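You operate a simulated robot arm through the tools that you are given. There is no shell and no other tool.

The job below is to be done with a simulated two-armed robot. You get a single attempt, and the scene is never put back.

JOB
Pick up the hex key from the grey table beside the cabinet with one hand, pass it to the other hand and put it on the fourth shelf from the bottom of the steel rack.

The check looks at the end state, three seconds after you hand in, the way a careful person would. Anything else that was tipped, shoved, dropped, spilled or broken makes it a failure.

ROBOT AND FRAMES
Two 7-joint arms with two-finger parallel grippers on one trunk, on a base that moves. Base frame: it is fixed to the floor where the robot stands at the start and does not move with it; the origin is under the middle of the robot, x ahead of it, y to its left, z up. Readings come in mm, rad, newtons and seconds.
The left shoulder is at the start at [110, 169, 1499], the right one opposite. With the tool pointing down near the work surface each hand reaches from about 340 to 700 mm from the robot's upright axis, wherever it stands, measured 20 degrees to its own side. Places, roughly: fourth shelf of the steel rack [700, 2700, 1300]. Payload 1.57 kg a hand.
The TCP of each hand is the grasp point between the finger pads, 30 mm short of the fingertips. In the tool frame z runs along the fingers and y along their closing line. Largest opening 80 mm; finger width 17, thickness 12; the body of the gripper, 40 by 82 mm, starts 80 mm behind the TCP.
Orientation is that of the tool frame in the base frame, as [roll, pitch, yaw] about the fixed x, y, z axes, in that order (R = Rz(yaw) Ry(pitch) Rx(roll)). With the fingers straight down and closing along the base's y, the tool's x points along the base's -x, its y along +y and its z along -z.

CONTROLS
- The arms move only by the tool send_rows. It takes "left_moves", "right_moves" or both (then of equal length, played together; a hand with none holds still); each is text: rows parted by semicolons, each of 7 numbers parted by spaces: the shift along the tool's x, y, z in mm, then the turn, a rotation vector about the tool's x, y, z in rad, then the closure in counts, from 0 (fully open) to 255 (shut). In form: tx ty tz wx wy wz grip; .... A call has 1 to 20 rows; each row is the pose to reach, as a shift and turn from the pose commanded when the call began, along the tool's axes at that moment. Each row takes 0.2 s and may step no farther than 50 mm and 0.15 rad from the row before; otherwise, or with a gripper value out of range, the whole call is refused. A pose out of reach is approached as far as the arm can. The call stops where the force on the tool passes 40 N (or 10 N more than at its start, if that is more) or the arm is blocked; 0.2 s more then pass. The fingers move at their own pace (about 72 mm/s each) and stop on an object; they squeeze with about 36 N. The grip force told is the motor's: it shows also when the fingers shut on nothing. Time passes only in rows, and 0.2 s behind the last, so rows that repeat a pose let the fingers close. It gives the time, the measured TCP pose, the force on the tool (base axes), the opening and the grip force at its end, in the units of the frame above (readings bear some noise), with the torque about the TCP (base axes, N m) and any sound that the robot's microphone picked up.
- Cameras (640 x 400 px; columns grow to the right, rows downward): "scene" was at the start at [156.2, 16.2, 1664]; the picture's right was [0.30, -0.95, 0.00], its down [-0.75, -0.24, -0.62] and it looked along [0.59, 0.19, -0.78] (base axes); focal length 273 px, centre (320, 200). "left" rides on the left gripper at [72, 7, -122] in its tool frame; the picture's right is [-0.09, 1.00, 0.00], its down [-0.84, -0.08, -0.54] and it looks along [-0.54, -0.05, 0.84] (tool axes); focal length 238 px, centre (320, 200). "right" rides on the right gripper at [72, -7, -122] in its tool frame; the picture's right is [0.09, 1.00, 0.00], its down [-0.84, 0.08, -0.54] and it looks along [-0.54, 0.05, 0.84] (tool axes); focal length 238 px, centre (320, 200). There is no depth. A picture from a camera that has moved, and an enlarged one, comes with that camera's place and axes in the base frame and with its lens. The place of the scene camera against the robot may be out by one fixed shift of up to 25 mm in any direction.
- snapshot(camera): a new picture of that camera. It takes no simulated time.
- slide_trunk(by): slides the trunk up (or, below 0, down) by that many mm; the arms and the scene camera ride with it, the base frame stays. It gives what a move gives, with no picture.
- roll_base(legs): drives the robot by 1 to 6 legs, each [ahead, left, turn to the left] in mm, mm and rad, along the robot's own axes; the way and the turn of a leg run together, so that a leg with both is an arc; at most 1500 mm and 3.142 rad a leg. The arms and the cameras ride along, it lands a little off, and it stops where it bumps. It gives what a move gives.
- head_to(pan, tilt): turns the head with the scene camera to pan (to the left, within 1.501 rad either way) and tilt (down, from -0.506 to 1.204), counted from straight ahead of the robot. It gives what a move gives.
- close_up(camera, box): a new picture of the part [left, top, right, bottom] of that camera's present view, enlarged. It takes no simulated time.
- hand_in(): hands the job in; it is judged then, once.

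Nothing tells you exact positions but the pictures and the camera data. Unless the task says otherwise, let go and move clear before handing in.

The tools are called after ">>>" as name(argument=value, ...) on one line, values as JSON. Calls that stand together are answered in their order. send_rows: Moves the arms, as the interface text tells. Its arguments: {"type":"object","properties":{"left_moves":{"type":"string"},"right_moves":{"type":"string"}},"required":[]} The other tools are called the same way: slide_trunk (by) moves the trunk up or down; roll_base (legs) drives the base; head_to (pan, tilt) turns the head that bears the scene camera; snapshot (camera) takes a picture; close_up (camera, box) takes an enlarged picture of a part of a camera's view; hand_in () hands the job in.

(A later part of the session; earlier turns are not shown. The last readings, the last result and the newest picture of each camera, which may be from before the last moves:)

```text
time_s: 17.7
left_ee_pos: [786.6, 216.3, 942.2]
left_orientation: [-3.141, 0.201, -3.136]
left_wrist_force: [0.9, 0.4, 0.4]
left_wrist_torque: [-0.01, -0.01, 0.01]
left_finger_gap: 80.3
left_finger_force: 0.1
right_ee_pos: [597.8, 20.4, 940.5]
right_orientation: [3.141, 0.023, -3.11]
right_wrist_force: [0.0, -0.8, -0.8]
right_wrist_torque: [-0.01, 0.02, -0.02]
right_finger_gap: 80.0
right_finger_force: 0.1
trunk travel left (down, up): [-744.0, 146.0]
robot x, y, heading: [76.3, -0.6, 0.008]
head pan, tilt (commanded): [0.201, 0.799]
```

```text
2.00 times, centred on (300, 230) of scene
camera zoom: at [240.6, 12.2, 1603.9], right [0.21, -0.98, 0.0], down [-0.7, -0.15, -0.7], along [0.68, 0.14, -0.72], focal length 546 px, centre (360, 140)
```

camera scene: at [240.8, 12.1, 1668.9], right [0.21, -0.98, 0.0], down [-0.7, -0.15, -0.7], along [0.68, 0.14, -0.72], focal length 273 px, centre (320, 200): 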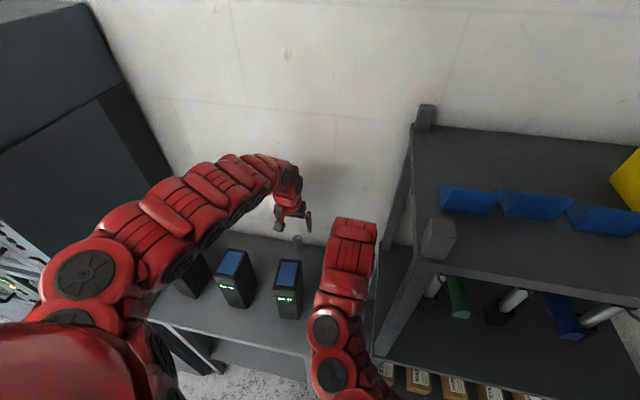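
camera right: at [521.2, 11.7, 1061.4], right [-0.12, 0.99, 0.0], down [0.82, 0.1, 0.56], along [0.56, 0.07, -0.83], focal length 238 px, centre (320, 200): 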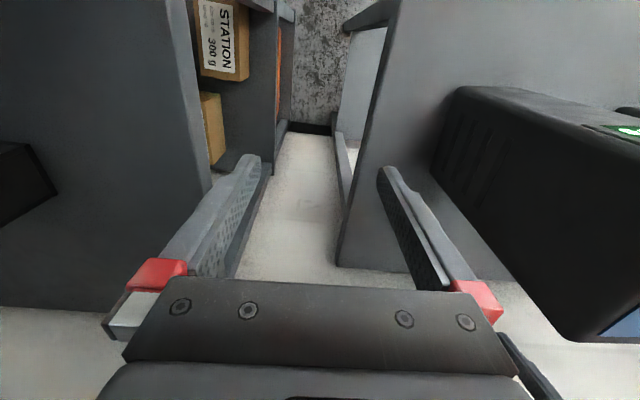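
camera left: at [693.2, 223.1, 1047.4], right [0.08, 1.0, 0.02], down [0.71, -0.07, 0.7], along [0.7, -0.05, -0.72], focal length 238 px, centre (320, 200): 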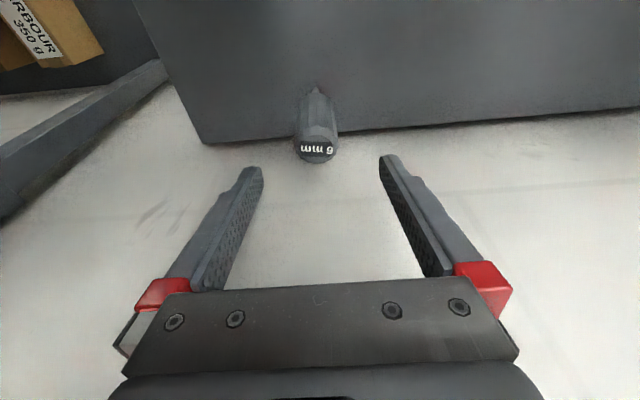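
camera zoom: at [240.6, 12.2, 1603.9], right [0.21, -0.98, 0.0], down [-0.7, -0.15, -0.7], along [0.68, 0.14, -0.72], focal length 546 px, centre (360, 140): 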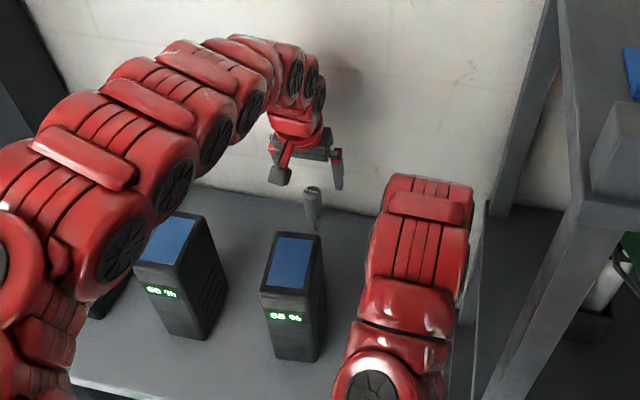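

The fingers are centred on the key, which I measure at [785, 215, 894]. I'll go down around the handle, part by trunk and part by arm, with the fingers still open.

>>> slide_trunk(by=-35)

>>> send_rows(left_moves="3 -0.5 6 0 0 0 0; 5 -1 14 0 0 0 0; 7 -1 26 0 0 0 0; 7 -1 26 0 0 0 0")

>>> snapshot(camera="left")

>>> snapshot(camera="right")

>>> close_up(camera="scene", box=[200, 130, 400, 330])

```text
time_s: 18.5
left_ee_pos: [787.6, 216.6, 907.2]
left_orientation: [3.141, 0.203, -3.135]
left_wrist_force: [0.0, -0.3, -0.3]
left_wrist_torque: [0.01, -0.02, 0.01]
left_finger_gap: 79.9
left_finger_force: 0.0
right_ee_pos: [597.4, 20.2, 905.9]
right_orientation: [3.14, 0.026, -3.108]
right_wrist_force: [0.4, -0.6, 0.5]
right_wrist_torque: [-0.01, -0.01, -0.04]
right_finger_gap: 79.9
right_finger_force: 0.1
trunk travel left (down, up): [-709.0, 181.0]
robot x, y, heading: [77.0, -0.9, 0.007]
head pan, tilt (commanded): [0.201, 0.799]
```

```text
time_s: 19.5
left_ee_pos: [785.0, 215.6, 880.2]
left_orientation: [-3.141, 0.204, -3.135]
left_wrist_force: [0.5, -0.5, -0.1]
left_wrist_torque: [-0.01, 0.0, -0.01]
left_finger_gap: 80.0
left_finger_force: 0.0
right_ee_pos: [596.1, 19.7, 905.6]
right_orientation: [3.14, 0.025, -3.107]
right_wrist_force: [-0.2, 0.1, -0.3]
right_wrist_torque: [-0.01, -0.02, -0.02]
right_finger_gap: 79.8
right_finger_force: 0.0
trunk travel left (down, up): [-709.0, 181.0]
robot x, y, heading: [76.8, 2.9, 0.008]
head pan, tilt (commanded): [0.201, 0.799]
```

```text
taken
camera left: at [691.0, 222.0, 984.6], right [0.08, 1.0, 0.02], down [0.71, -0.07, 0.7], along [0.7, -0.05, -0.72], focal length 238 px, centre (320, 200)
```

left: 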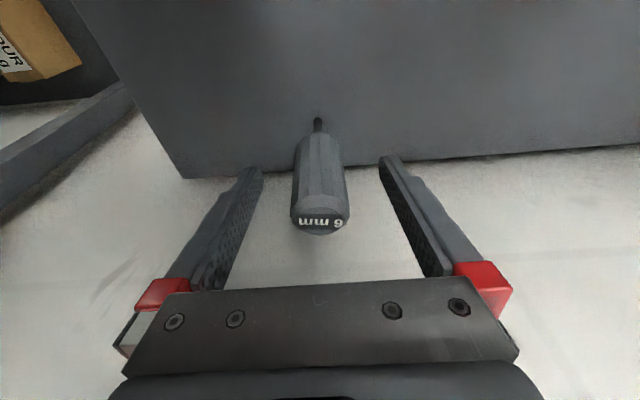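

```text
taken
camera right: at [521.2, 11.7, 1026.4], right [-0.12, 0.99, 0.0], down [0.82, 0.1, 0.56], along [0.56, 0.07, -0.83], focal length 238 px, centre (320, 200)
```

right: 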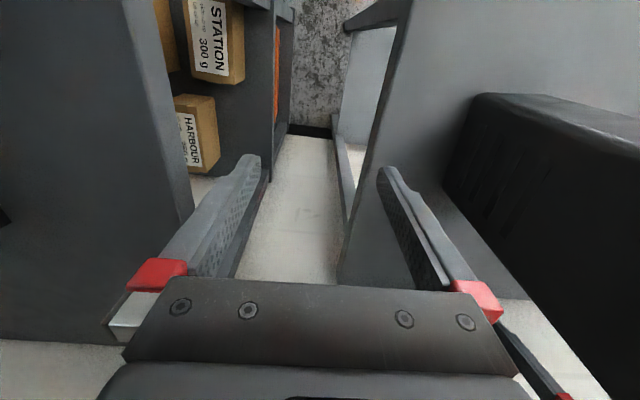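

```text
2.00 times, centred on (300, 230) of scene
camera zoom: at [240.5, 12.2, 1568.9], right [0.21, -0.98, 0.0], down [-0.7, -0.15, -0.7], along [0.68, 0.14, -0.72], focal length 546 px, centre (360, 140)
```

zoom: 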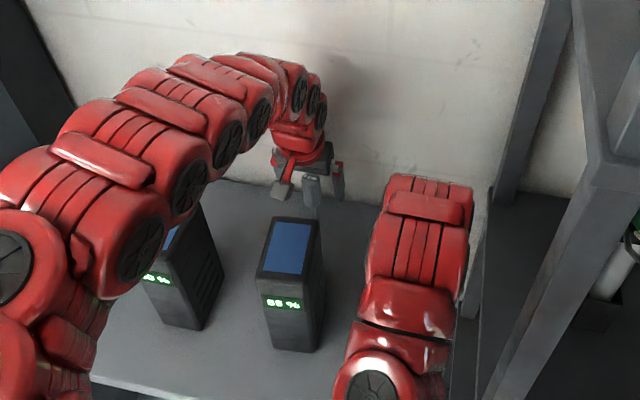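

The handle sits centred between the left fingers, with the grasp point about 16 mm below its top. I'll close the left gripper now.

>>> send_rows(left_moves="0 0 0 0 0 0 255; 0 0 0 0 0 0 255; 0 0 0 0 0 0 255; 0 0 0 0 0 0 255; 0 0 0 0 0 0 255")

>>> snapshot(camera="left")

```text
time_s: 20.7
left_ee_pos: [785.0, 215.4, 879.0]
left_orientation: [3.141, 0.2, -3.137]
left_wrist_force: [0.3, 0.4, 0.1]
left_wrist_torque: [-0.03, 0.0, -0.03]
left_finger_gap: 28.6
left_finger_force: 35.4
right_ee_pos: [597.5, 20.2, 905.6]
right_orientation: [3.14, 0.024, -3.108]
right_wrist_force: [0.3, 0.1, -0.6]
right_wrist_torque: [-0.02, -0.01, -0.01]
right_finger_gap: 80.1
right_finger_force: 0.1
trunk travel left (down, up): [-709.0, 181.0]
robot x, y, heading: [79.4, 4.9, 0.006]
head pan, tilt (commanded): [0.201, 0.799]
```

```text
taken
camera left: at [691.1, 222.0, 984.4], right [0.08, 1.0, 0.02], down [0.71, -0.07, 0.7], along [0.7, -0.05, -0.72], focal length 238 px, centre (320, 200)
```

left: 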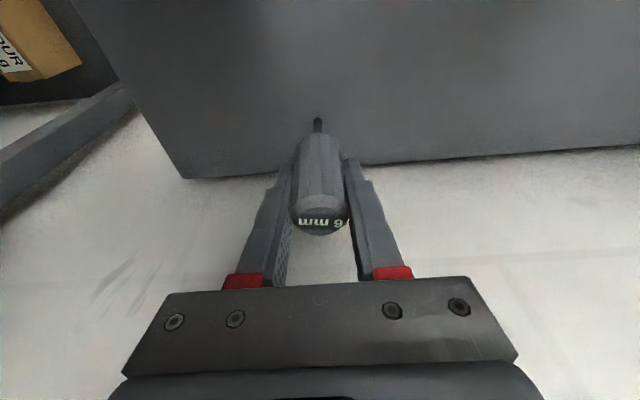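

The key is gripped at 28.6 mm with about 35 N. I'll lift it straight up with the trunk.

>>> slide_trunk(by=60)

>>> snapshot(camera="left")

>>> close_up(camera="scene", box=[200, 130, 400, 330])

```text
time_s: 21.7
left_ee_pos: [784.5, 215.3, 940.0]
left_orientation: [-3.14, 0.2, -3.137]
left_wrist_force: [-0.2, 0.2, -0.7]
left_wrist_torque: [-0.02, 0.01, -0.02]
left_finger_gap: 28.8
left_finger_force: 35.3
right_ee_pos: [596.6, 20.3, 965.9]
right_orientation: [3.139, 0.025, -3.108]
right_wrist_force: [-0.4, 0.5, 0.3]
right_wrist_torque: [-0.01, -0.01, 0.0]
right_finger_gap: 79.8
right_finger_force: 0.1
trunk travel left (down, up): [-769.0, 121.0]
robot x, y, heading: [81.5, 3.0, 0.008]
head pan, tilt (commanded): [0.201, 0.799]
```

```text
taken
camera left: at [691.3, 222.0, 1044.3], right [0.08, 1.0, 0.02], down [0.71, -0.07, 0.7], along [0.7, -0.05, -0.72], focal length 238 px, centre (320, 200)
```

left: 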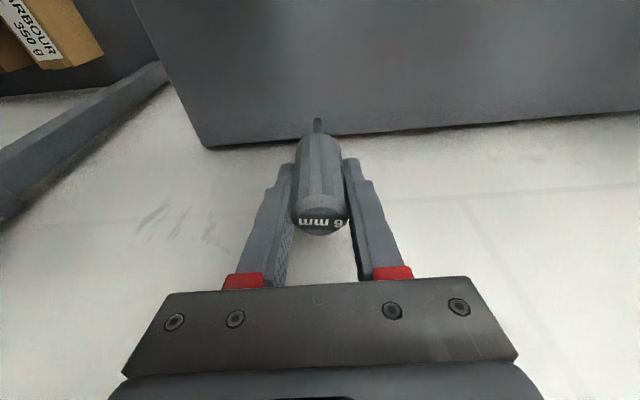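

```text
2.00 times, centred on (300, 230) of scene
camera zoom: at [241.1, 12.3, 1628.8], right [0.21, -0.98, 0.0], down [-0.7, -0.15, -0.7], along [0.68, 0.14, -0.72], focal length 546 px, centre (360, 140)
```

zoom: 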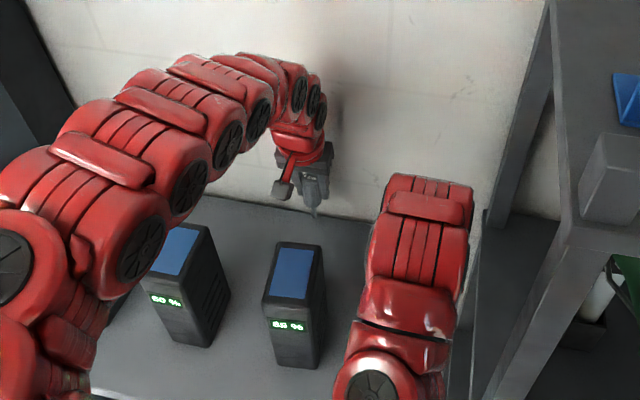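

The key came up freely and sits firm in the left fingers. Next I raise the trunk, then lift and pull the left hand back through the gap between the devices.

>>> slide_trunk(by=118)

>>> send_rows(left_moves="-6 24 -29 0 0 0 255; -12 48 -59 0 0 0 255; 15 52 -71 0 0 0 255; 45 52 -80 0 0 0 255; 84 52 -78 0 0 0 255; 84 52 -78 0 0 0 255")

>>> snapshot(camera="left")

>>> snapshot(camera="scene")

```text
time_s: 23.2
left_ee_pos: [785.1, 215.0, 1057.9]
left_orientation: [-3.141, 0.201, -3.136]
left_wrist_force: [-0.2, -1.1, -1.5]
left_wrist_torque: [0.01, 0.02, -0.02]
left_finger_gap: 28.4
left_finger_force: 36.1
right_ee_pos: [596.8, 20.8, 1084.1]
right_orientation: [3.139, 0.025, -3.107]
right_wrist_force: [0.5, -0.3, 0.2]
right_wrist_torque: [0.01, 0.0, 0.0]
right_finger_gap: 80.1
right_finger_force: 0.0
trunk travel left (down, up): [-887.0, 3.0]
robot x, y, heading: [78.9, 1.3, 0.008]
head pan, tilt (commanded): [0.201, 0.799]
```

```text
time_s: 24.6
left_ee_pos: [748.7, 274.7, 1097.0]
left_orientation: [3.141, 0.199, -3.134]
left_wrist_force: [-0.4, -0.4, -0.3]
left_wrist_torque: [-0.02, -0.03, 0.03]
left_finger_gap: 28.6
left_finger_force: 36.3
left hand out of reach, approached as far as the arm can: row 4, 5, 6
right_ee_pos: [596.2, 21.8, 1083.9]
right_orientation: [3.14, 0.027, -3.108]
right_wrist_force: [-0.7, 0.4, 0.4]
right_wrist_torque: [-0.03, -0.02, -0.01]
right_finger_gap: 79.7
right_finger_force: 0.1
trunk travel left (down, up): [-887.0, 3.0]
robot x, y, heading: [76.1, -0.6, 0.002]
head pan, tilt (commanded): [0.201, 0.799]
```

```text
taken
camera left: at [654.3, 281.3, 1202.6], right [0.08, 1.0, 0.02], down [0.71, -0.07, 0.7], along [0.7, -0.05, -0.72], focal length 238 px, centre (320, 200)
```

left: 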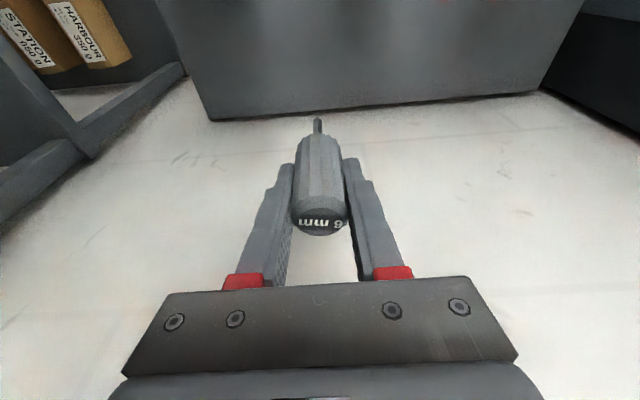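

```text
taken
camera scene: at [239.9, 12.7, 1746.9], right [0.21, -0.98, 0.0], down [-0.7, -0.15, -0.7], along [0.68, 0.14, -0.72], focal length 273 px, centre (320, 200)
```

scene: 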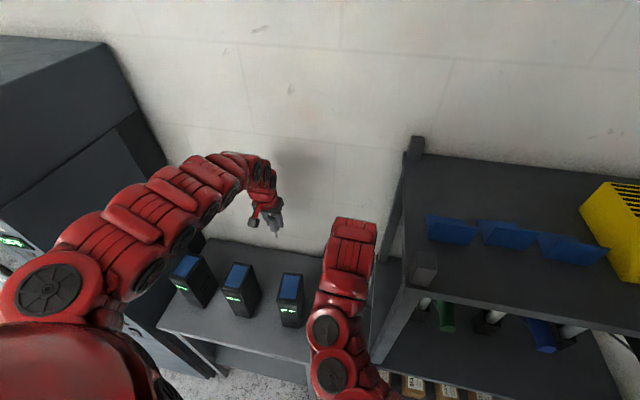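

The key is secure, and its lower end is just above the device tops, in the gap between two devices. Before backing out I'll look left and right to check the floor space around the base.

>>> head_to(pan=1.5, tilt=0.6)

>>> snapshot(camera="scene")

>>> head_to(pan=-1.5, tilt=0.6)

>>> snapshot(camera="scene")

```text
time_s: 26.0
left_ee_pos: [748.8, 274.8, 1097.4]
left_orientation: [-3.141, 0.199, -3.137]
left_wrist_force: [0.0, -0.4, -1.0]
left_wrist_torque: [0.02, 0.07, -0.03]
left_finger_gap: 28.7
left_finger_force: 36.1
right_ee_pos: [597.8, 20.4, 1084.1]
right_orientation: [3.141, 0.027, -3.107]
right_wrist_force: [0.3, -0.4, -0.3]
right_wrist_torque: [0.01, 0.0, -0.05]
right_finger_gap: 80.1
right_finger_force: 0.1
trunk travel left (down, up): [-887.0, 3.0]
robot x, y, heading: [76.6, 1.8, 0.009]
head pan, tilt (commanded): [1.499, 0.6]
```

```text
taken
camera scene: at [167.9, 83.9, 1763.7], right [1.0, -0.07, 0.0], down [-0.04, -0.56, -0.82], along [0.05, 0.82, -0.57], focal length 273 px, centre (320, 200)
```

scene: 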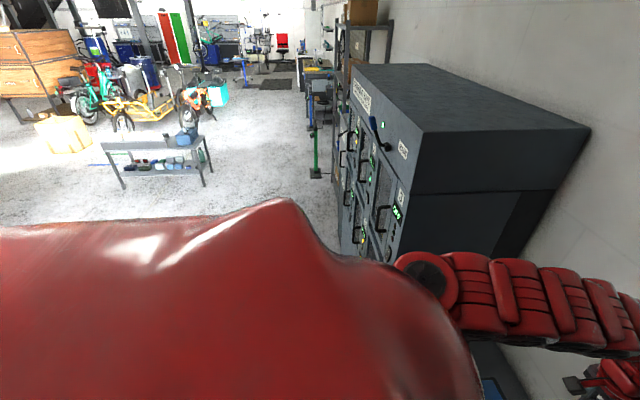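

```text
time_s: 28.6
left_ee_pos: [748.8, 274.0, 1096.0]
left_orientation: [3.141, 0.198, -3.136]
left_wrist_force: [-0.1, 0.0, -0.7]
left_wrist_torque: [0.0, -0.01, 0.01]
left_finger_gap: 28.8
left_finger_force: 36.2
right_ee_pos: [597.0, 20.6, 1083.6]
right_orientation: [3.14, 0.024, -3.11]
right_wrist_force: [-0.8, -0.8, 0.0]
right_wrist_torque: [0.01, -0.01, 0.0]
right_finger_gap: 79.9
right_finger_force: 0.0
trunk travel left (down, up): [-887.0, 3.0]
robot x, y, heading: [79.0, 7.2, 0.003]
head pan, tilt (commanded): [-1.499, 0.6]
```

```text
taken
camera scene: at [169.0, -92.4, 1763.7], right [-1.0, -0.08, 0.0], down [-0.04, 0.56, -0.83], along [0.06, -0.82, -0.56], focal length 273 px, centre (320, 200)
```

scene: 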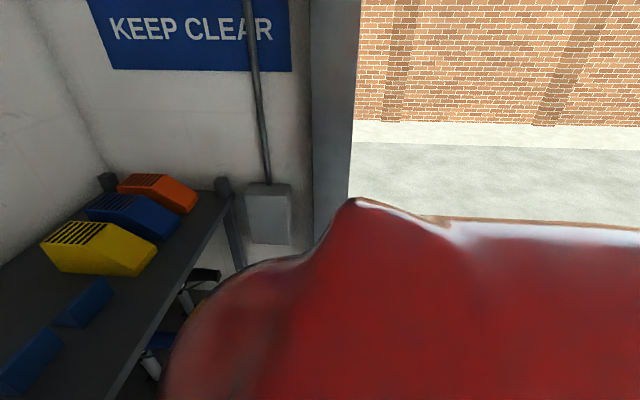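

The floor to the left is open and nothing is visible near the base. I'll back out straight by 400 mm.

>>> roll_base(legs=[[-400, 0, 0]])

>>> head_to(pan=0.3, tilt=0.6)

>>> snapshot(camera="scene")

>>> snapshot(camera="left")

```text
time_s: 31.1
left_ee_pos: [351.7, 262.5, 1098.4]
left_orientation: [-3.141, 0.199, 3.128]
left_wrist_force: [0.3, -0.6, -0.9]
left_wrist_torque: [-0.03, -0.01, 0.02]
left_finger_gap: 28.8
left_finger_force: 36.4
right_ee_pos: [195.7, 11.6, 1082.7]
right_orientation: [3.139, 0.024, -3.128]
right_wrist_force: [-0.1, -0.3, -0.7]
right_wrist_torque: [-0.05, -0.02, 0.01]
right_finger_gap: 80.0
right_finger_force: 0.1
trunk travel left (down, up): [-887.0, 3.0]
robot x, y, heading: [-322.1, 5.2, -0.01]
head pan, tilt (commanded): [-1.499, 0.6]
```

```text
time_s: 32.9
left_ee_pos: [350.5, 262.7, 1097.0]
left_orientation: [3.141, 0.201, 3.129]
left_wrist_force: [-0.6, 1.0, -1.0]
left_wrist_torque: [-0.05, -0.01, -0.02]
left_finger_gap: 28.4
left_finger_force: 36.0
right_ee_pos: [194.7, 10.7, 1084.7]
right_orientation: [3.141, 0.025, -3.128]
right_wrist_force: [-0.7, -0.2, 0.0]
right_wrist_torque: [0.0, 0.02, 0.0]
right_finger_gap: 80.0
right_finger_force: 0.1
trunk travel left (down, up): [-887.0, 3.0]
robot x, y, heading: [-325.7, 3.2, -0.013]
head pan, tilt (commanded): [0.3, 0.6]
```

```text
taken
camera scene: at [-155.8, 20.2, 1763.7], right [0.28, -0.96, 0.0], down [-0.54, -0.16, -0.82], along [0.79, 0.23, -0.57], focal length 273 px, centre (320, 200)
```

scene: 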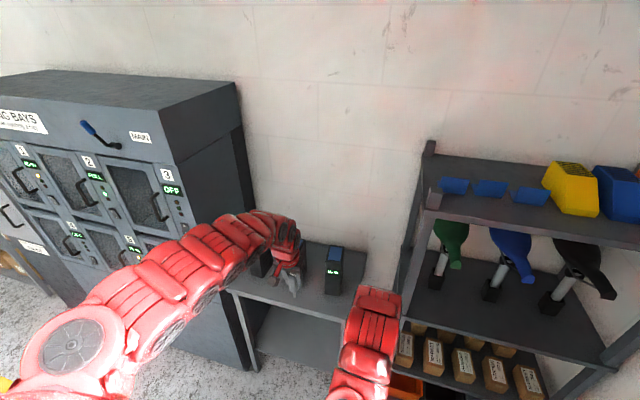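

```text
taken
camera left: at [258.0, 270.6, 1202.5], right [0.1, 0.99, 0.02], down [0.71, -0.09, 0.7], along [0.69, -0.06, -0.72], focal length 238 px, centre (320, 200)
```

left: 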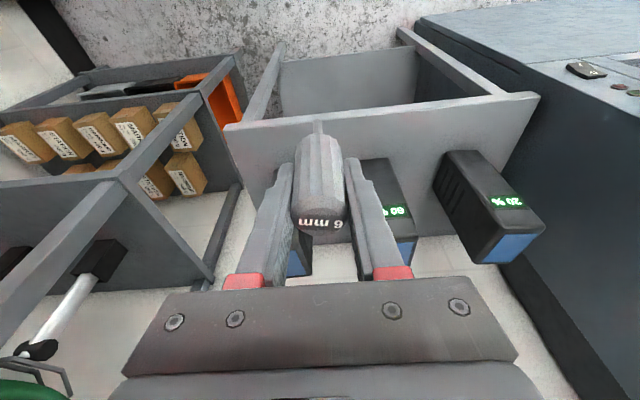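

The key is held and nothing on the table has moved. Now I back up a little more and slide left along the aisle past the cabinet, keeping the hands clear of it.

>>> roll_base(legs=[[-150, 0, 0.01], [0, 1300, 0]])

>>> head_to(pan=0.7, tilt=0.35)

>>> snapshot(camera="scene")

>>> snapshot(camera="left")

```text
time_s: 40.4
left_ee_pos: [208.2, 1557.0, 1098.1]
left_orientation: [-3.141, 0.198, 3.138]
left_wrist_force: [0.7, -0.5, -0.3]
left_wrist_torque: [-0.01, 0.0, -0.02]
left_finger_gap: 28.6
left_finger_force: 36.0
right_ee_pos: [53.8, 1305.5, 1083.6]
right_orientation: [3.139, 0.025, -3.12]
right_wrist_force: [0.4, -0.4, 0.0]
right_wrist_torque: [-0.01, 0.0, -0.02]
right_finger_gap: 79.9
right_finger_force: 0.1
trunk travel left (down, up): [-887.0, 3.0]
robot x, y, heading: [-467.1, 1294.9, -0.003]
head pan, tilt (commanded): [0.3, 0.6]
```

```text
time_s: 41.2
left_ee_pos: [207.0, 1557.3, 1097.4]
left_orientation: [-3.141, 0.197, 3.137]
left_wrist_force: [-0.1, -1.4, -0.6]
left_wrist_torque: [0.03, 0.0, 0.01]
left_finger_gap: 28.7
left_finger_force: 35.5
right_ee_pos: [53.2, 1306.5, 1083.6]
right_orientation: [3.141, 0.023, -3.12]
right_wrist_force: [-0.4, -0.7, 0.6]
right_wrist_torque: [-0.03, 0.03, 0.0]
right_finger_gap: 80.1
right_finger_force: 0.1
trunk travel left (down, up): [-887.0, 3.0]
robot x, y, heading: [-466.9, 1293.2, -0.006]
head pan, tilt (commanded): [0.7, 0.351]
```

```text
taken
camera scene: at [-309.9, 1345.2, 1786.4], right [0.64, -0.77, 0.0], down [-0.26, -0.22, -0.94], along [0.72, 0.6, -0.34], focal length 273 px, centre (320, 200)
```

scene: 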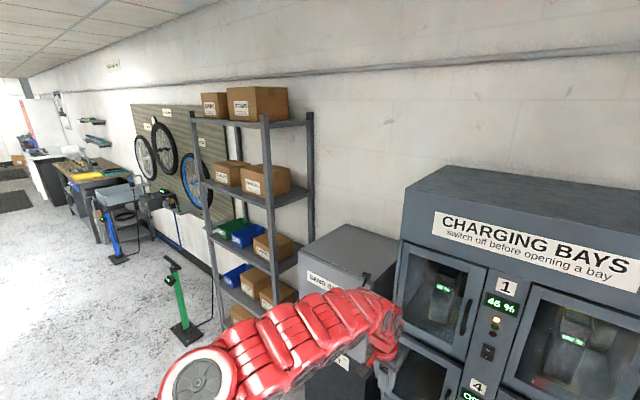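

```text
taken
camera left: at [114.6, 1565.6, 1202.4], right [0.09, 1.0, 0.02], down [0.71, -0.08, 0.7], along [0.69, -0.05, -0.72], focal length 238 px, centre (320, 200)
```

left: 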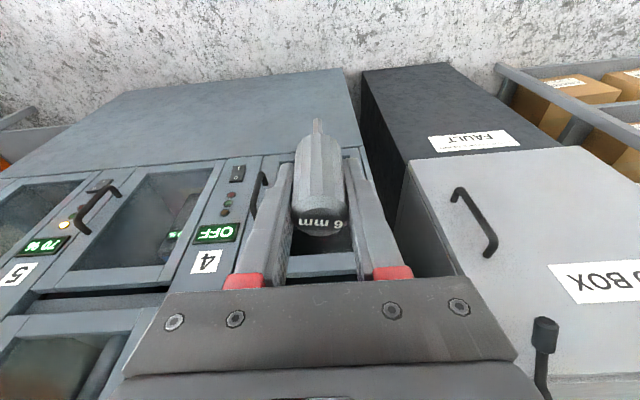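

I can see the rack clearly: five shelves, with the fourth at about z 1297 holding two boxes, and the top one at about z 1700. I'll zoom in on it to find free space.

>>> close_up(camera="scene", box=[180, 70, 340, 340])

>>> close_up(camera="scene", box=[190, 130, 320, 230])

```text
1.48 times, centred on (260, 205) of scene
camera zoom: at [-309.9, 1345.2, 1786.4], right [0.64, -0.77, 0.0], down [-0.26, -0.22, -0.94], along [0.72, 0.6, -0.34], focal length 404 px, centre (409, 193)
```

zoom: 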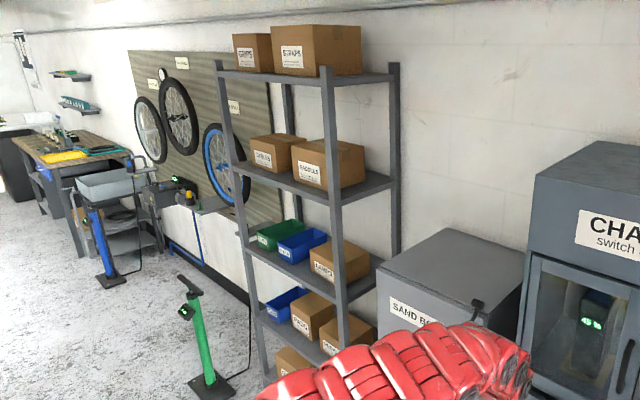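

```text
4.00 times, centred on (255, 180) of scene
camera zoom: at [-309.9, 1345.2, 1786.4], right [0.64, -0.77, 0.0], down [-0.26, -0.22, -0.94], along [0.72, 0.6, -0.34], focal length 1092 px, centre (580, 280)
```

zoom: 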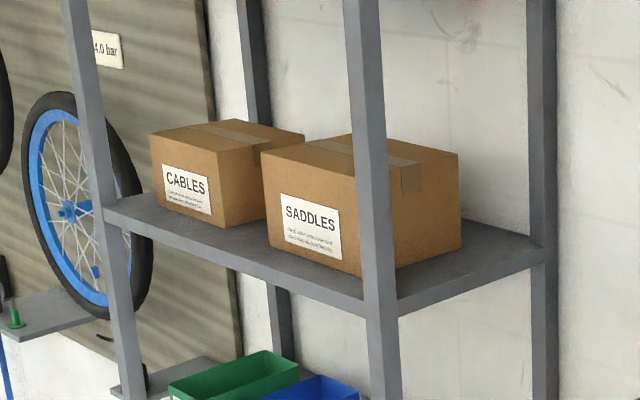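

The fourth shelf (z≈1297) carries two boxes, "CABLES" and "SADDLES", with a free gap between them at about y 2657–2768. I'll do the handover here in the open aisle, first turning the left hand so it points right and the key lies level with its shaft to the right.

>>> send_rows(left_moves="0 -21 0 0.128 0 -0.026 255; -1 -43 0 0.256 0 -0.052 255; -1 -64 0 0.385 0 -0.079 255; -2 -86 0 0.513 0 -0.105 255; -2 -107 0 0.641 0 -0.131 255; -3 -129 1 0.77 0 -0.157 255; -3 -150 1 0.898 0 -0.183 255; -4 -172 1 1.026 0 -0.209 255; -4 -193 1 1.154 0 -0.236 255; -5 -215 1 1.283 0 -0.262 255; -5 -236 1 1.411 0 -0.288 255; -6 -258 1 1.539 0 -0.314 255; -6 -258 1 1.539 0 -0.314 255")

>>> head_to(pan=0.0, tilt=0.8)

>>> snapshot(camera="scene")

>>> snapshot(camera="left")

>>> snapshot(camera="right")

```text
time_s: 44.0
left_ee_pos: [198.0, 1288.6, 1121.2]
left_orientation: [-1.573, 0.002, -2.944]
left_wrist_force: [-0.2, -0.3, -0.5]
left_wrist_torque: [-0.01, 0.03, 0.04]
left_finger_gap: 28.7
left_finger_force: 36.0
left hand out of reach, approached as far as the arm can: row 12, 13
right_ee_pos: [52.5, 1304.7, 1083.7]
right_orientation: [3.137, 0.025, -3.118]
right_wrist_force: [0.0, -0.9, -0.9]
right_wrist_torque: [0.02, 0.03, 0.01]
right_finger_gap: 79.9
right_finger_force: 0.0
trunk travel left (down, up): [-887.0, 3.0]
robot x, y, heading: [-468.7, 1293.3, -0.002]
head pan, tilt (commanded): [0.7, 0.351]
```

```text
time_s: 45.1
left_ee_pos: [197.0, 1289.4, 1120.7]
left_orientation: [-1.572, -0.002, -2.945]
left_wrist_force: [-0.3, 0.8, -0.8]
left_wrist_torque: [0.01, 0.0, 0.0]
left_finger_gap: 28.8
left_finger_force: 35.7
right_ee_pos: [52.9, 1306.2, 1083.4]
right_orientation: [3.14, 0.024, -3.119]
right_wrist_force: [0.1, -0.1, -1.2]
right_wrist_torque: [-0.03, -0.02, 0.01]
right_finger_gap: 80.0
right_finger_force: 0.2
trunk travel left (down, up): [-887.0, 3.0]
robot x, y, heading: [-469.4, 1293.5, 0.0]
head pan, tilt (commanded): [0.0, 0.799]
```

```text
taken
camera scene: at [-301.1, 1285.4, 1746.9], right [0.0, -1.0, 0.0], down [-0.72, 0.0, -0.7], along [0.7, 0.0, -0.72], focal length 273 px, centre (320, 200)
```

scene: 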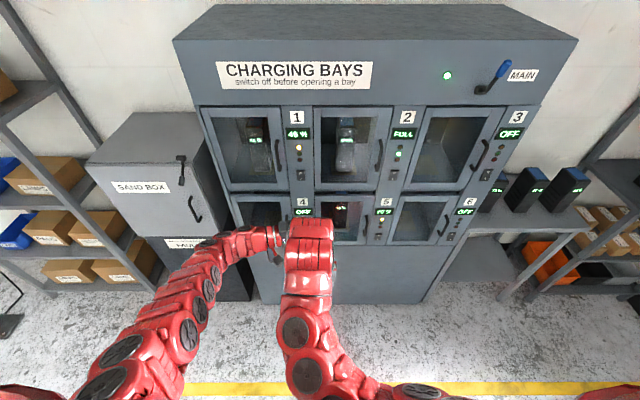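

```text
taken
camera left: at [104.3, 1395.9, 1114.2], right [0.09, 0.02, -1.0], down [0.71, 0.69, 0.08], along [0.69, -0.72, 0.05], focal length 238 px, centre (320, 200)
```

left: 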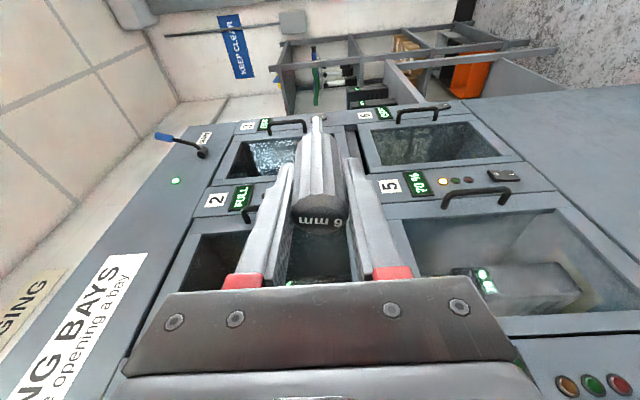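

```text
taken
camera right: at [-22.1, 1297.9, 1204.4], right [-0.11, 0.99, 0.0], down [0.82, 0.09, 0.56], along [0.56, 0.06, -0.83], focal length 238 px, centre (320, 200)
```

right: 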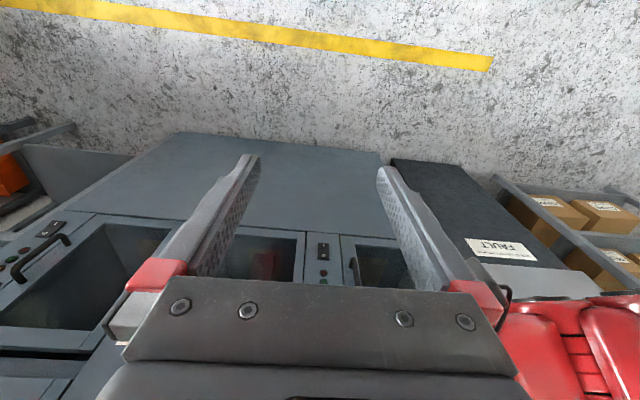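

The left hand now points right, with the key level at about [197, 1289→1195, 1121] and its lower handle and shaft free. I'll turn the right hand to point forward with its fingers opening vertically, stopping well short of the key.

>>> send_rows(right_moves="-2 -4 -2 -0.0806 -0.0806 0.0806 0; -4 -8 -5 -0.1612 -0.1612 0.1612 0; -6 -13 -8 -0.2418 -0.2418 0.2418 0; -8 -17 -10 -0.3224 -0.3224 0.3224 0; -10 -21 -13 -0.403 -0.403 0.403 0; -12 -26 -15 -0.4836 -0.4836 0.4836 0; -14 -30 -18 -0.5642 -0.5642 0.5642 0; -16 -34 -20 -0.6448 -0.6448 0.6448 0; -18 -39 -23 -0.7254 -0.7254 0.7254 0; -20 -43 -25 -0.806 -0.806 0.806 0; -22 -47 -28 -0.8866 -0.8866 0.8866 0; -24 -52 -30 -0.9672 -0.9672 0.9672 0; -26 -56 -33 -1.0478 -1.0478 1.0478 0; -27 -60 -35 -1.1284 -1.1284 1.1284 0; -27.5 -64 -37.5 -1.209 -1.209 1.209 0; -27.5 -64 -37.5 -1.209 -1.209 1.209 0")

>>> snapshot(camera="right")

>>> snapshot(camera="scene")

>>> snapshot(camera="left")

```text
time_s: 48.5
left_ee_pos: [198.0, 1289.3, 1121.2]
left_orientation: [-1.571, -0.002, -2.948]
left_wrist_force: [0.1, -0.8, -0.4]
left_wrist_torque: [-0.01, 0.0, -0.01]
left_finger_gap: 28.6
left_finger_force: 35.9
right_ee_pos: [82.1, 1242.3, 1122.6]
right_orientation: [1.545, -0.002, 1.592]
right_wrist_force: [-0.8, 0.4, 0.5]
right_wrist_torque: [-0.02, -0.02, -0.02]
right_finger_gap: 80.0
right_finger_force: 0.2
right hand out of reach, approached as far as the arm can: row 6, 7, 8
trunk travel left (down, up): [-887.0, 3.0]
robot x, y, heading: [-464.1, 1291.8, -0.005]
head pan, tilt (commanded): [0.0, 0.799]
```

```text
taken
camera right: at [-43.0, 1311.8, 1113.3], right [-0.03, 0.09, 1.0], down [-0.53, -0.85, 0.06], along [0.85, -0.52, 0.07], focal length 238 px, centre (320, 200)
```

right: 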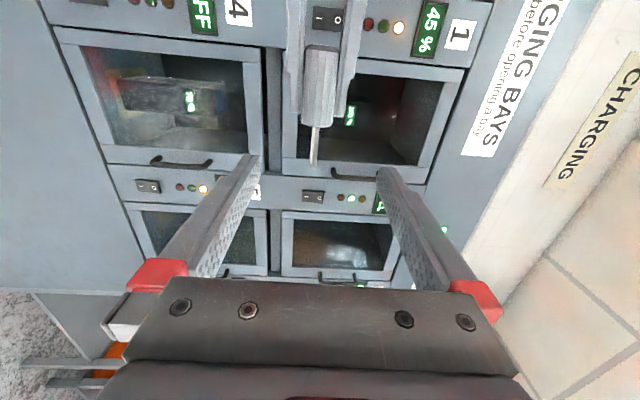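

```text
taken
camera scene: at [-300.6, 1285.2, 1746.8], right [0.0, -1.0, 0.0], down [-0.72, 0.0, -0.7], along [0.7, 0.0, -0.72], focal length 273 px, centre (320, 200)
```

scene: 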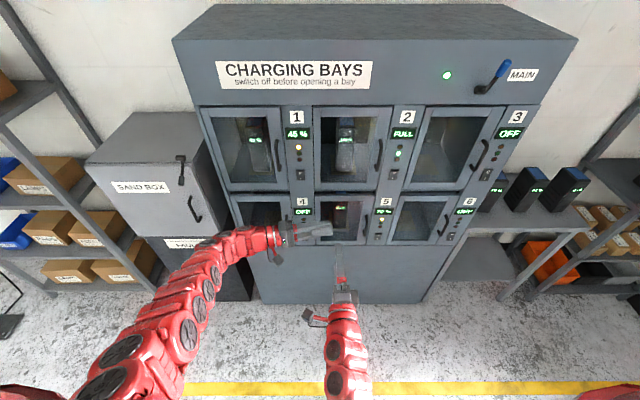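

```text
taken
camera left: at [104.7, 1395.6, 1114.2], right [0.09, 0.02, -1.0], down [0.72, 0.69, 0.08], along [0.69, -0.72, 0.05], focal length 238 px, centre (320, 200)
```

left: 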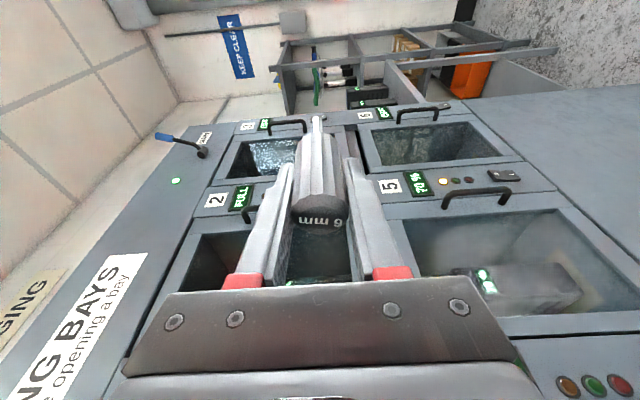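

The right hand points at the key as planned, with its fingers opening vertically. I'll zoom in to measure where the handle and shaft are relative to the right fingers.

>>> close_up(camera="right", box=[260, 0, 380, 180])

>>> close_up(camera="left", box=[260, 100, 380, 260])

>>> close_up(camera="scene", box=[260, 200, 380, 320])

```text
2.22 times, centred on (320, 90) of right
camera zoom: at [-43.0, 1311.8, 1113.3], right [-0.03, 0.09, 1.0], down [-0.53, -0.85, 0.06], along [0.85, -0.52, 0.07], focal length 530 px, centre (320, 444)
```

zoom: 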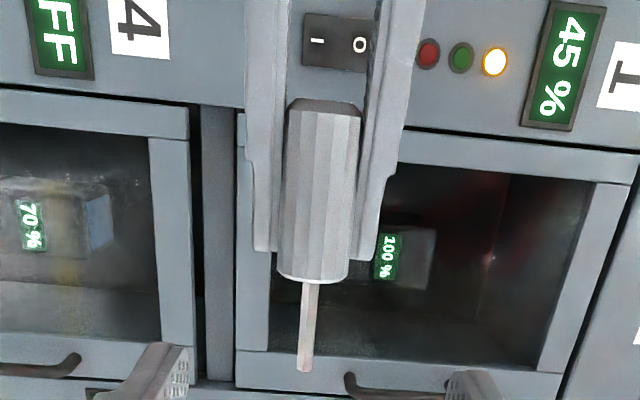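

```text
2.50 times, centred on (320, 180) of left
camera zoom: at [104.7, 1395.6, 1114.2], right [0.09, 0.02, -1.0], down [0.72, 0.69, 0.08], along [0.69, -0.72, 0.05], focal length 596 px, centre (320, 250)
```

zoom: 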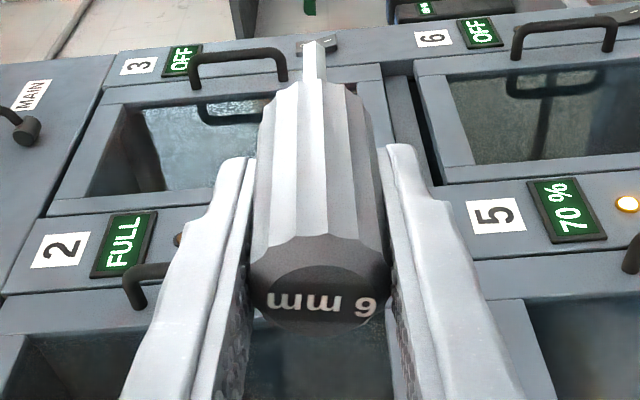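

```text
3.33 times, centred on (320, 260) of scene
camera zoom: at [-300.6, 1285.2, 1746.8], right [0.0, -1.0, 0.0], down [-0.72, 0.0, -0.7], along [0.7, 0.0, -0.72], focal length 910 px, centre (320, 0)
```

zoom: 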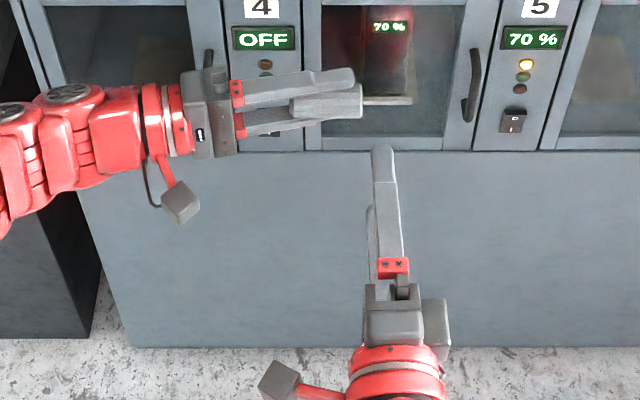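

The measurements show the left fingers cover most of the handle: it ends about 36 mm past the left grasp point and the bare shaft runs on to about 83 mm. So the right hand will take the shaft from its free end, facing the left hand, which will let me lay the key down with the handle leading. First I'll roll the right hand upright and move it to the right, clear of the key.

>>> send_rows(right_moves="0 -12 2.5 0 0 -0.143 0; 0 -24 5 0 0 -0.286 0; 0 -36 7.5 0 0 -0.428 0; 0 -48 10 0 0 -0.571 0; 0 -60 13 0 0 -0.714 0; 0 -72 15 0 0 -0.857 0; 0 -84 18 0 0 -1.0 0; 0 -96 20 0 0 -1.142 0; 0 -108 23 0 0 -1.285 0; 0 -120 25 0 0 -1.428 0; 0 -132 28 0 0 -1.571 0; 0 -132 28 0 0 -1.571 0")

>>> snapshot(camera="scene")

>>> snapshot(camera="right")

```text
time_s: 51.1
left_ee_pos: [198.2, 1288.9, 1122.0]
left_orientation: [-1.572, -0.002, -2.945]
left_wrist_force: [0.1, 0.0, -0.9]
left_wrist_torque: [-0.01, -0.05, 0.01]
left_finger_gap: 28.6
left_finger_force: 36.4
right_ee_pos: [112.8, 1243.0, 990.4]
right_orientation: [-0.006, 1.547, 0.015]
right_wrist_force: [-0.4, -0.6, 0.0]
right_wrist_torque: [-0.01, -0.01, 0.02]
right_finger_gap: 80.2
right_finger_force: 0.0
trunk travel left (down, up): [-887.0, 3.0]
robot x, y, heading: [-464.5, 1292.0, -0.008]
head pan, tilt (commanded): [0.0, 0.799]
```

```text
taken
camera scene: at [-301.1, 1285.2, 1746.8], right [0.0, -1.0, 0.0], down [-0.72, 0.0, -0.7], along [0.7, 0.0, -0.72], focal length 273 px, centre (320, 200)
```

scene: 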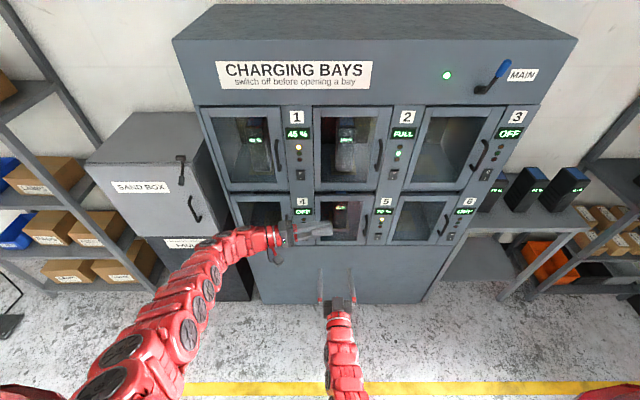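

```text
taken
camera right: at [-8.3, 1234.4, 915.0], right [-0.02, 1.0, -0.09], down [-0.56, 0.06, 0.82], along [0.83, 0.07, 0.56], focal length 238 px, centre (320, 200)
```

right: 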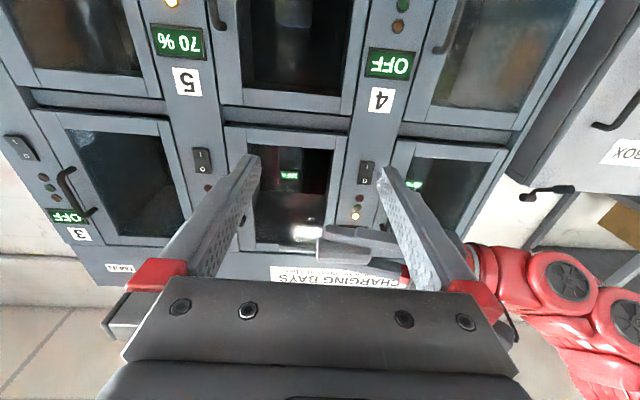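

My shift went along the wrong tool axis (down instead of right), but the right hand ended up safely below the key. Now I move it right, then up while turning it to face the left hand.

>>> send_rows(right_moves="0 -42 -1 0 0 0 0; 0 -84 -2 0 0 0 0; 0 -125 -2.6 0 0 0 0; -14.7 -125 4.5 -0.1273 0.0303 -0.0267 0; -29.3 -125 11.5 -0.2547 0.0606 -0.0534 0; -44 -125 18.6 -0.382 0.0909 -0.08 0; -58.7 -125 25.6 -0.5093 0.1212 -0.1067 0; -73.3 -125 32.7 -0.6367 0.1515 -0.1334 0; -88 -125 39.7 -0.764 0.1818 -0.16 0; -102.7 -125 46.8 -0.8913 0.2121 -0.1867 0; -117.3 -125 53.8 -1.0187 0.2424 -0.2134 0; -132 -125 60.9 -1.146 0.2727 -0.2401 0; -146.7 -125 67.9 -1.2733 0.303 -0.2668 0; -161.3 -125 75 -1.4007 0.3333 -0.2934 0; -176 -124.7 82 -1.528 0.3636 -0.3201 0; -176 -124.7 82 -1.528 0.3636 -0.3201 0")

>>> snapshot(camera="scene")

>>> snapshot(camera="right")

```text
time_s: 54.5
left_ee_pos: [198.9, 1289.8, 1121.1]
left_orientation: [-1.572, -0.002, -2.946]
left_wrist_force: [-0.8, 0.3, -0.1]
left_wrist_torque: [-0.01, 0.03, 0.02]
left_finger_gap: 28.6
left_finger_force: 36.3
right_ee_pos: [183.9, 1119.1, 1165.0]
right_orientation: [-3.141, 1.136, -1.57]
right_wrist_force: [-0.2, -0.3, 0.4]
right_wrist_torque: [0.02, -0.01, 0.02]
right_finger_gap: 80.2
right_finger_force: 0.0
right hand out of reach, approached as far as the arm can: row 15, 16
trunk travel left (down, up): [-887.0, 3.0]
robot x, y, heading: [-470.4, 1290.9, -0.004]
head pan, tilt (commanded): [0.0, 0.799]
```

```text
taken
camera scene: at [-301.0, 1284.6, 1746.8], right [0.0, -1.0, 0.0], down [-0.72, 0.0, -0.7], along [0.7, 0.0, -0.72], focal length 273 px, centre (320, 200)
```

scene: 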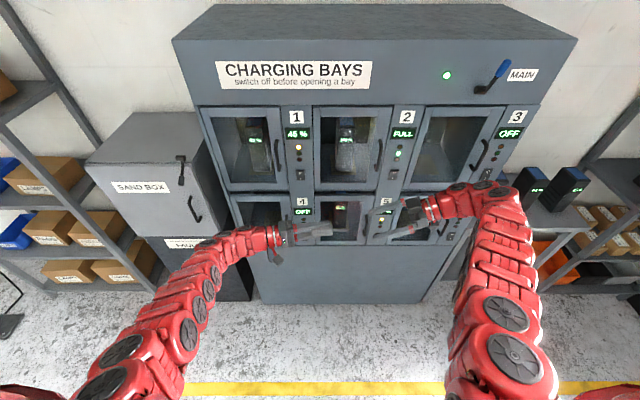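

```text
taken
camera right: at [190.5, 978.2, 1151.6], right [-1.0, -0.04, -0.08], down [-0.08, -0.14, 0.99], along [-0.05, 0.99, 0.14], focal length 238 px, centre (320, 200)
```

right: 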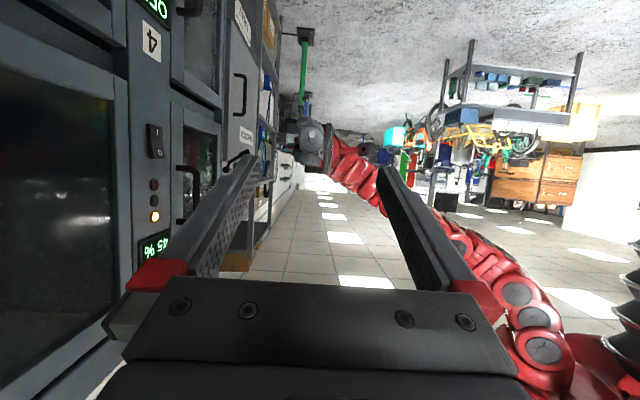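

The right hand now faces the left hand in the wanted orientation, about 90 mm short. I'll zoom in to see the key end-on from the right camera.

>>> close_up(camera="right", box=[250, 90, 370, 190])

>>> close_up(camera="scene", box=[260, 170, 460, 290])

>>> snapshot(camera="left")

```text
4.00 times, centred on (310, 140) of right
camera zoom: at [190.5, 978.2, 1151.6], right [-1.0, -0.04, -0.08], down [-0.08, -0.14, 0.99], along [-0.05, 0.99, 0.14], focal length 953 px, centre (360, 440)
```

zoom: 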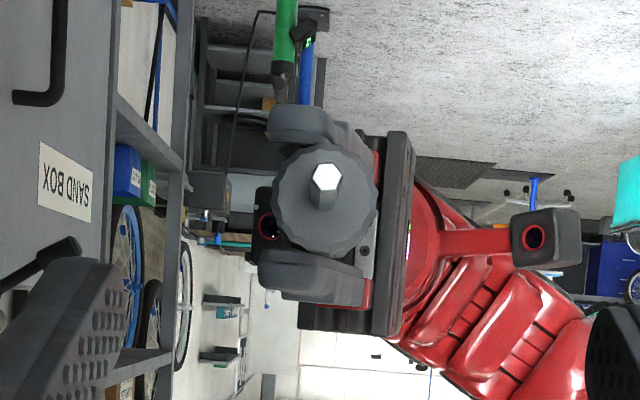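

```text
3.20 times, centred on (360, 230) of scene
camera zoom: at [-301.0, 1284.6, 1746.8], right [0.0, -1.0, 0.0], down [-0.72, 0.0, -0.7], along [0.7, 0.0, -0.72], focal length 874 px, centre (192, 104)
```

zoom: 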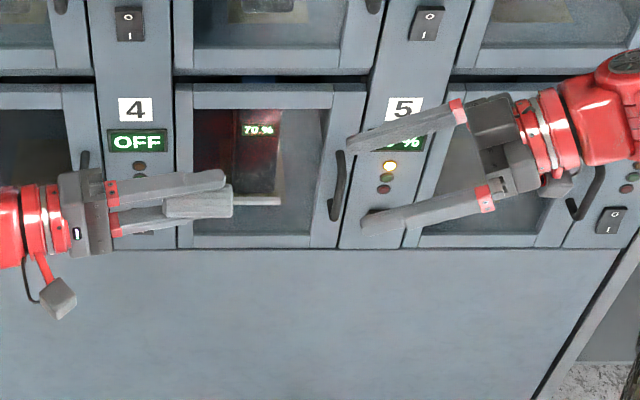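

```text
taken
camera left: at [104.4, 1395.2, 1114.4], right [0.09, 0.02, -1.0], down [0.72, 0.69, 0.08], along [0.69, -0.72, 0.05], focal length 238 px, centre (320, 200)
```

left: 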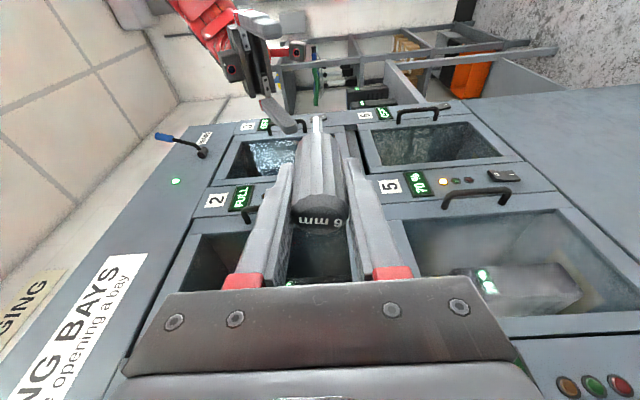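

The right camera shows the key end-on: its axis runs along y at x≈192.3, z≈1122, with the shaft tip near y 1206 and the handle base near y 1253. I'll approach along the fingers' direction about 60 mm first, then check.

>>> send_rows(right_moves="-1 -4 20 0 0 0 0; -1 -8 40 0 0 0 0; -1.3 -8.4 60 0 0 0 0; -1.3 -8.4 60 0 0 0 0")

>>> close_up(camera="right", box=[220, 90, 420, 290])

>>> close_up(camera="scene", box=[260, 170, 460, 290])

```text
time_s: 55.5
left_ee_pos: [198.7, 1288.6, 1122.1]
left_orientation: [-1.57, -0.002, -2.949]
left_wrist_force: [0.4, -0.6, -1.6]
left_wrist_torque: [0.02, 0.0, 0.01]
left_finger_gap: 28.6
left_finger_force: 35.9
right_ee_pos: [192.6, 1174.8, 1141.7]
right_orientation: [-3.14, 1.134, -1.568]
right_wrist_force: [-0.5, 0.4, -0.4]
right_wrist_torque: [0.0, 0.03, -0.02]
right_finger_gap: 79.7
right_finger_force: 0.2
trunk travel left (down, up): [-887.0, 3.0]
robot x, y, heading: [-465.8, 1291.9, -0.006]
head pan, tilt (commanded): [0.0, 0.799]
```

```text
2.00 times, centred on (320, 190) of right
camera zoom: at [197.9, 1034.7, 1128.8], right [-1.0, -0.04, -0.08], down [-0.08, -0.14, 0.99], along [-0.05, 0.99, 0.14], focal length 477 px, centre (320, 220)
```

zoom: 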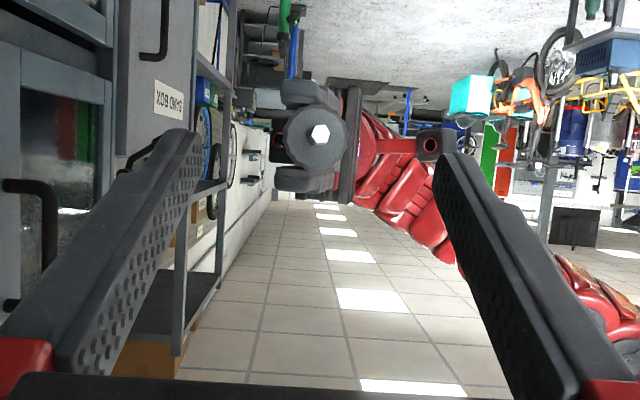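

```text
3.20 times, centred on (360, 230) of scene
camera zoom: at [-300.9, 1284.9, 1746.8], right [0.0, -1.0, 0.0], down [-0.72, 0.0, -0.7], along [0.7, 0.0, -0.72], focal length 874 px, centre (192, 104)
```

zoom: 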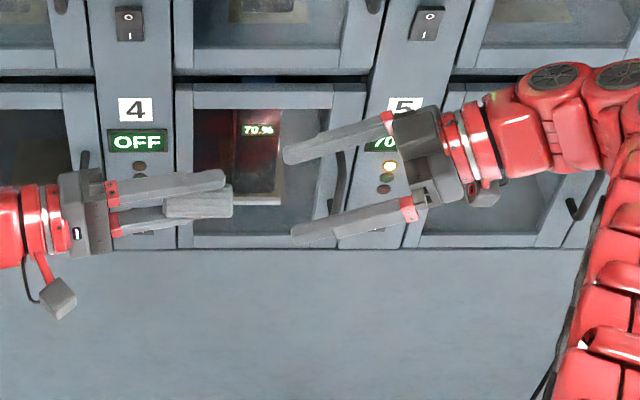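

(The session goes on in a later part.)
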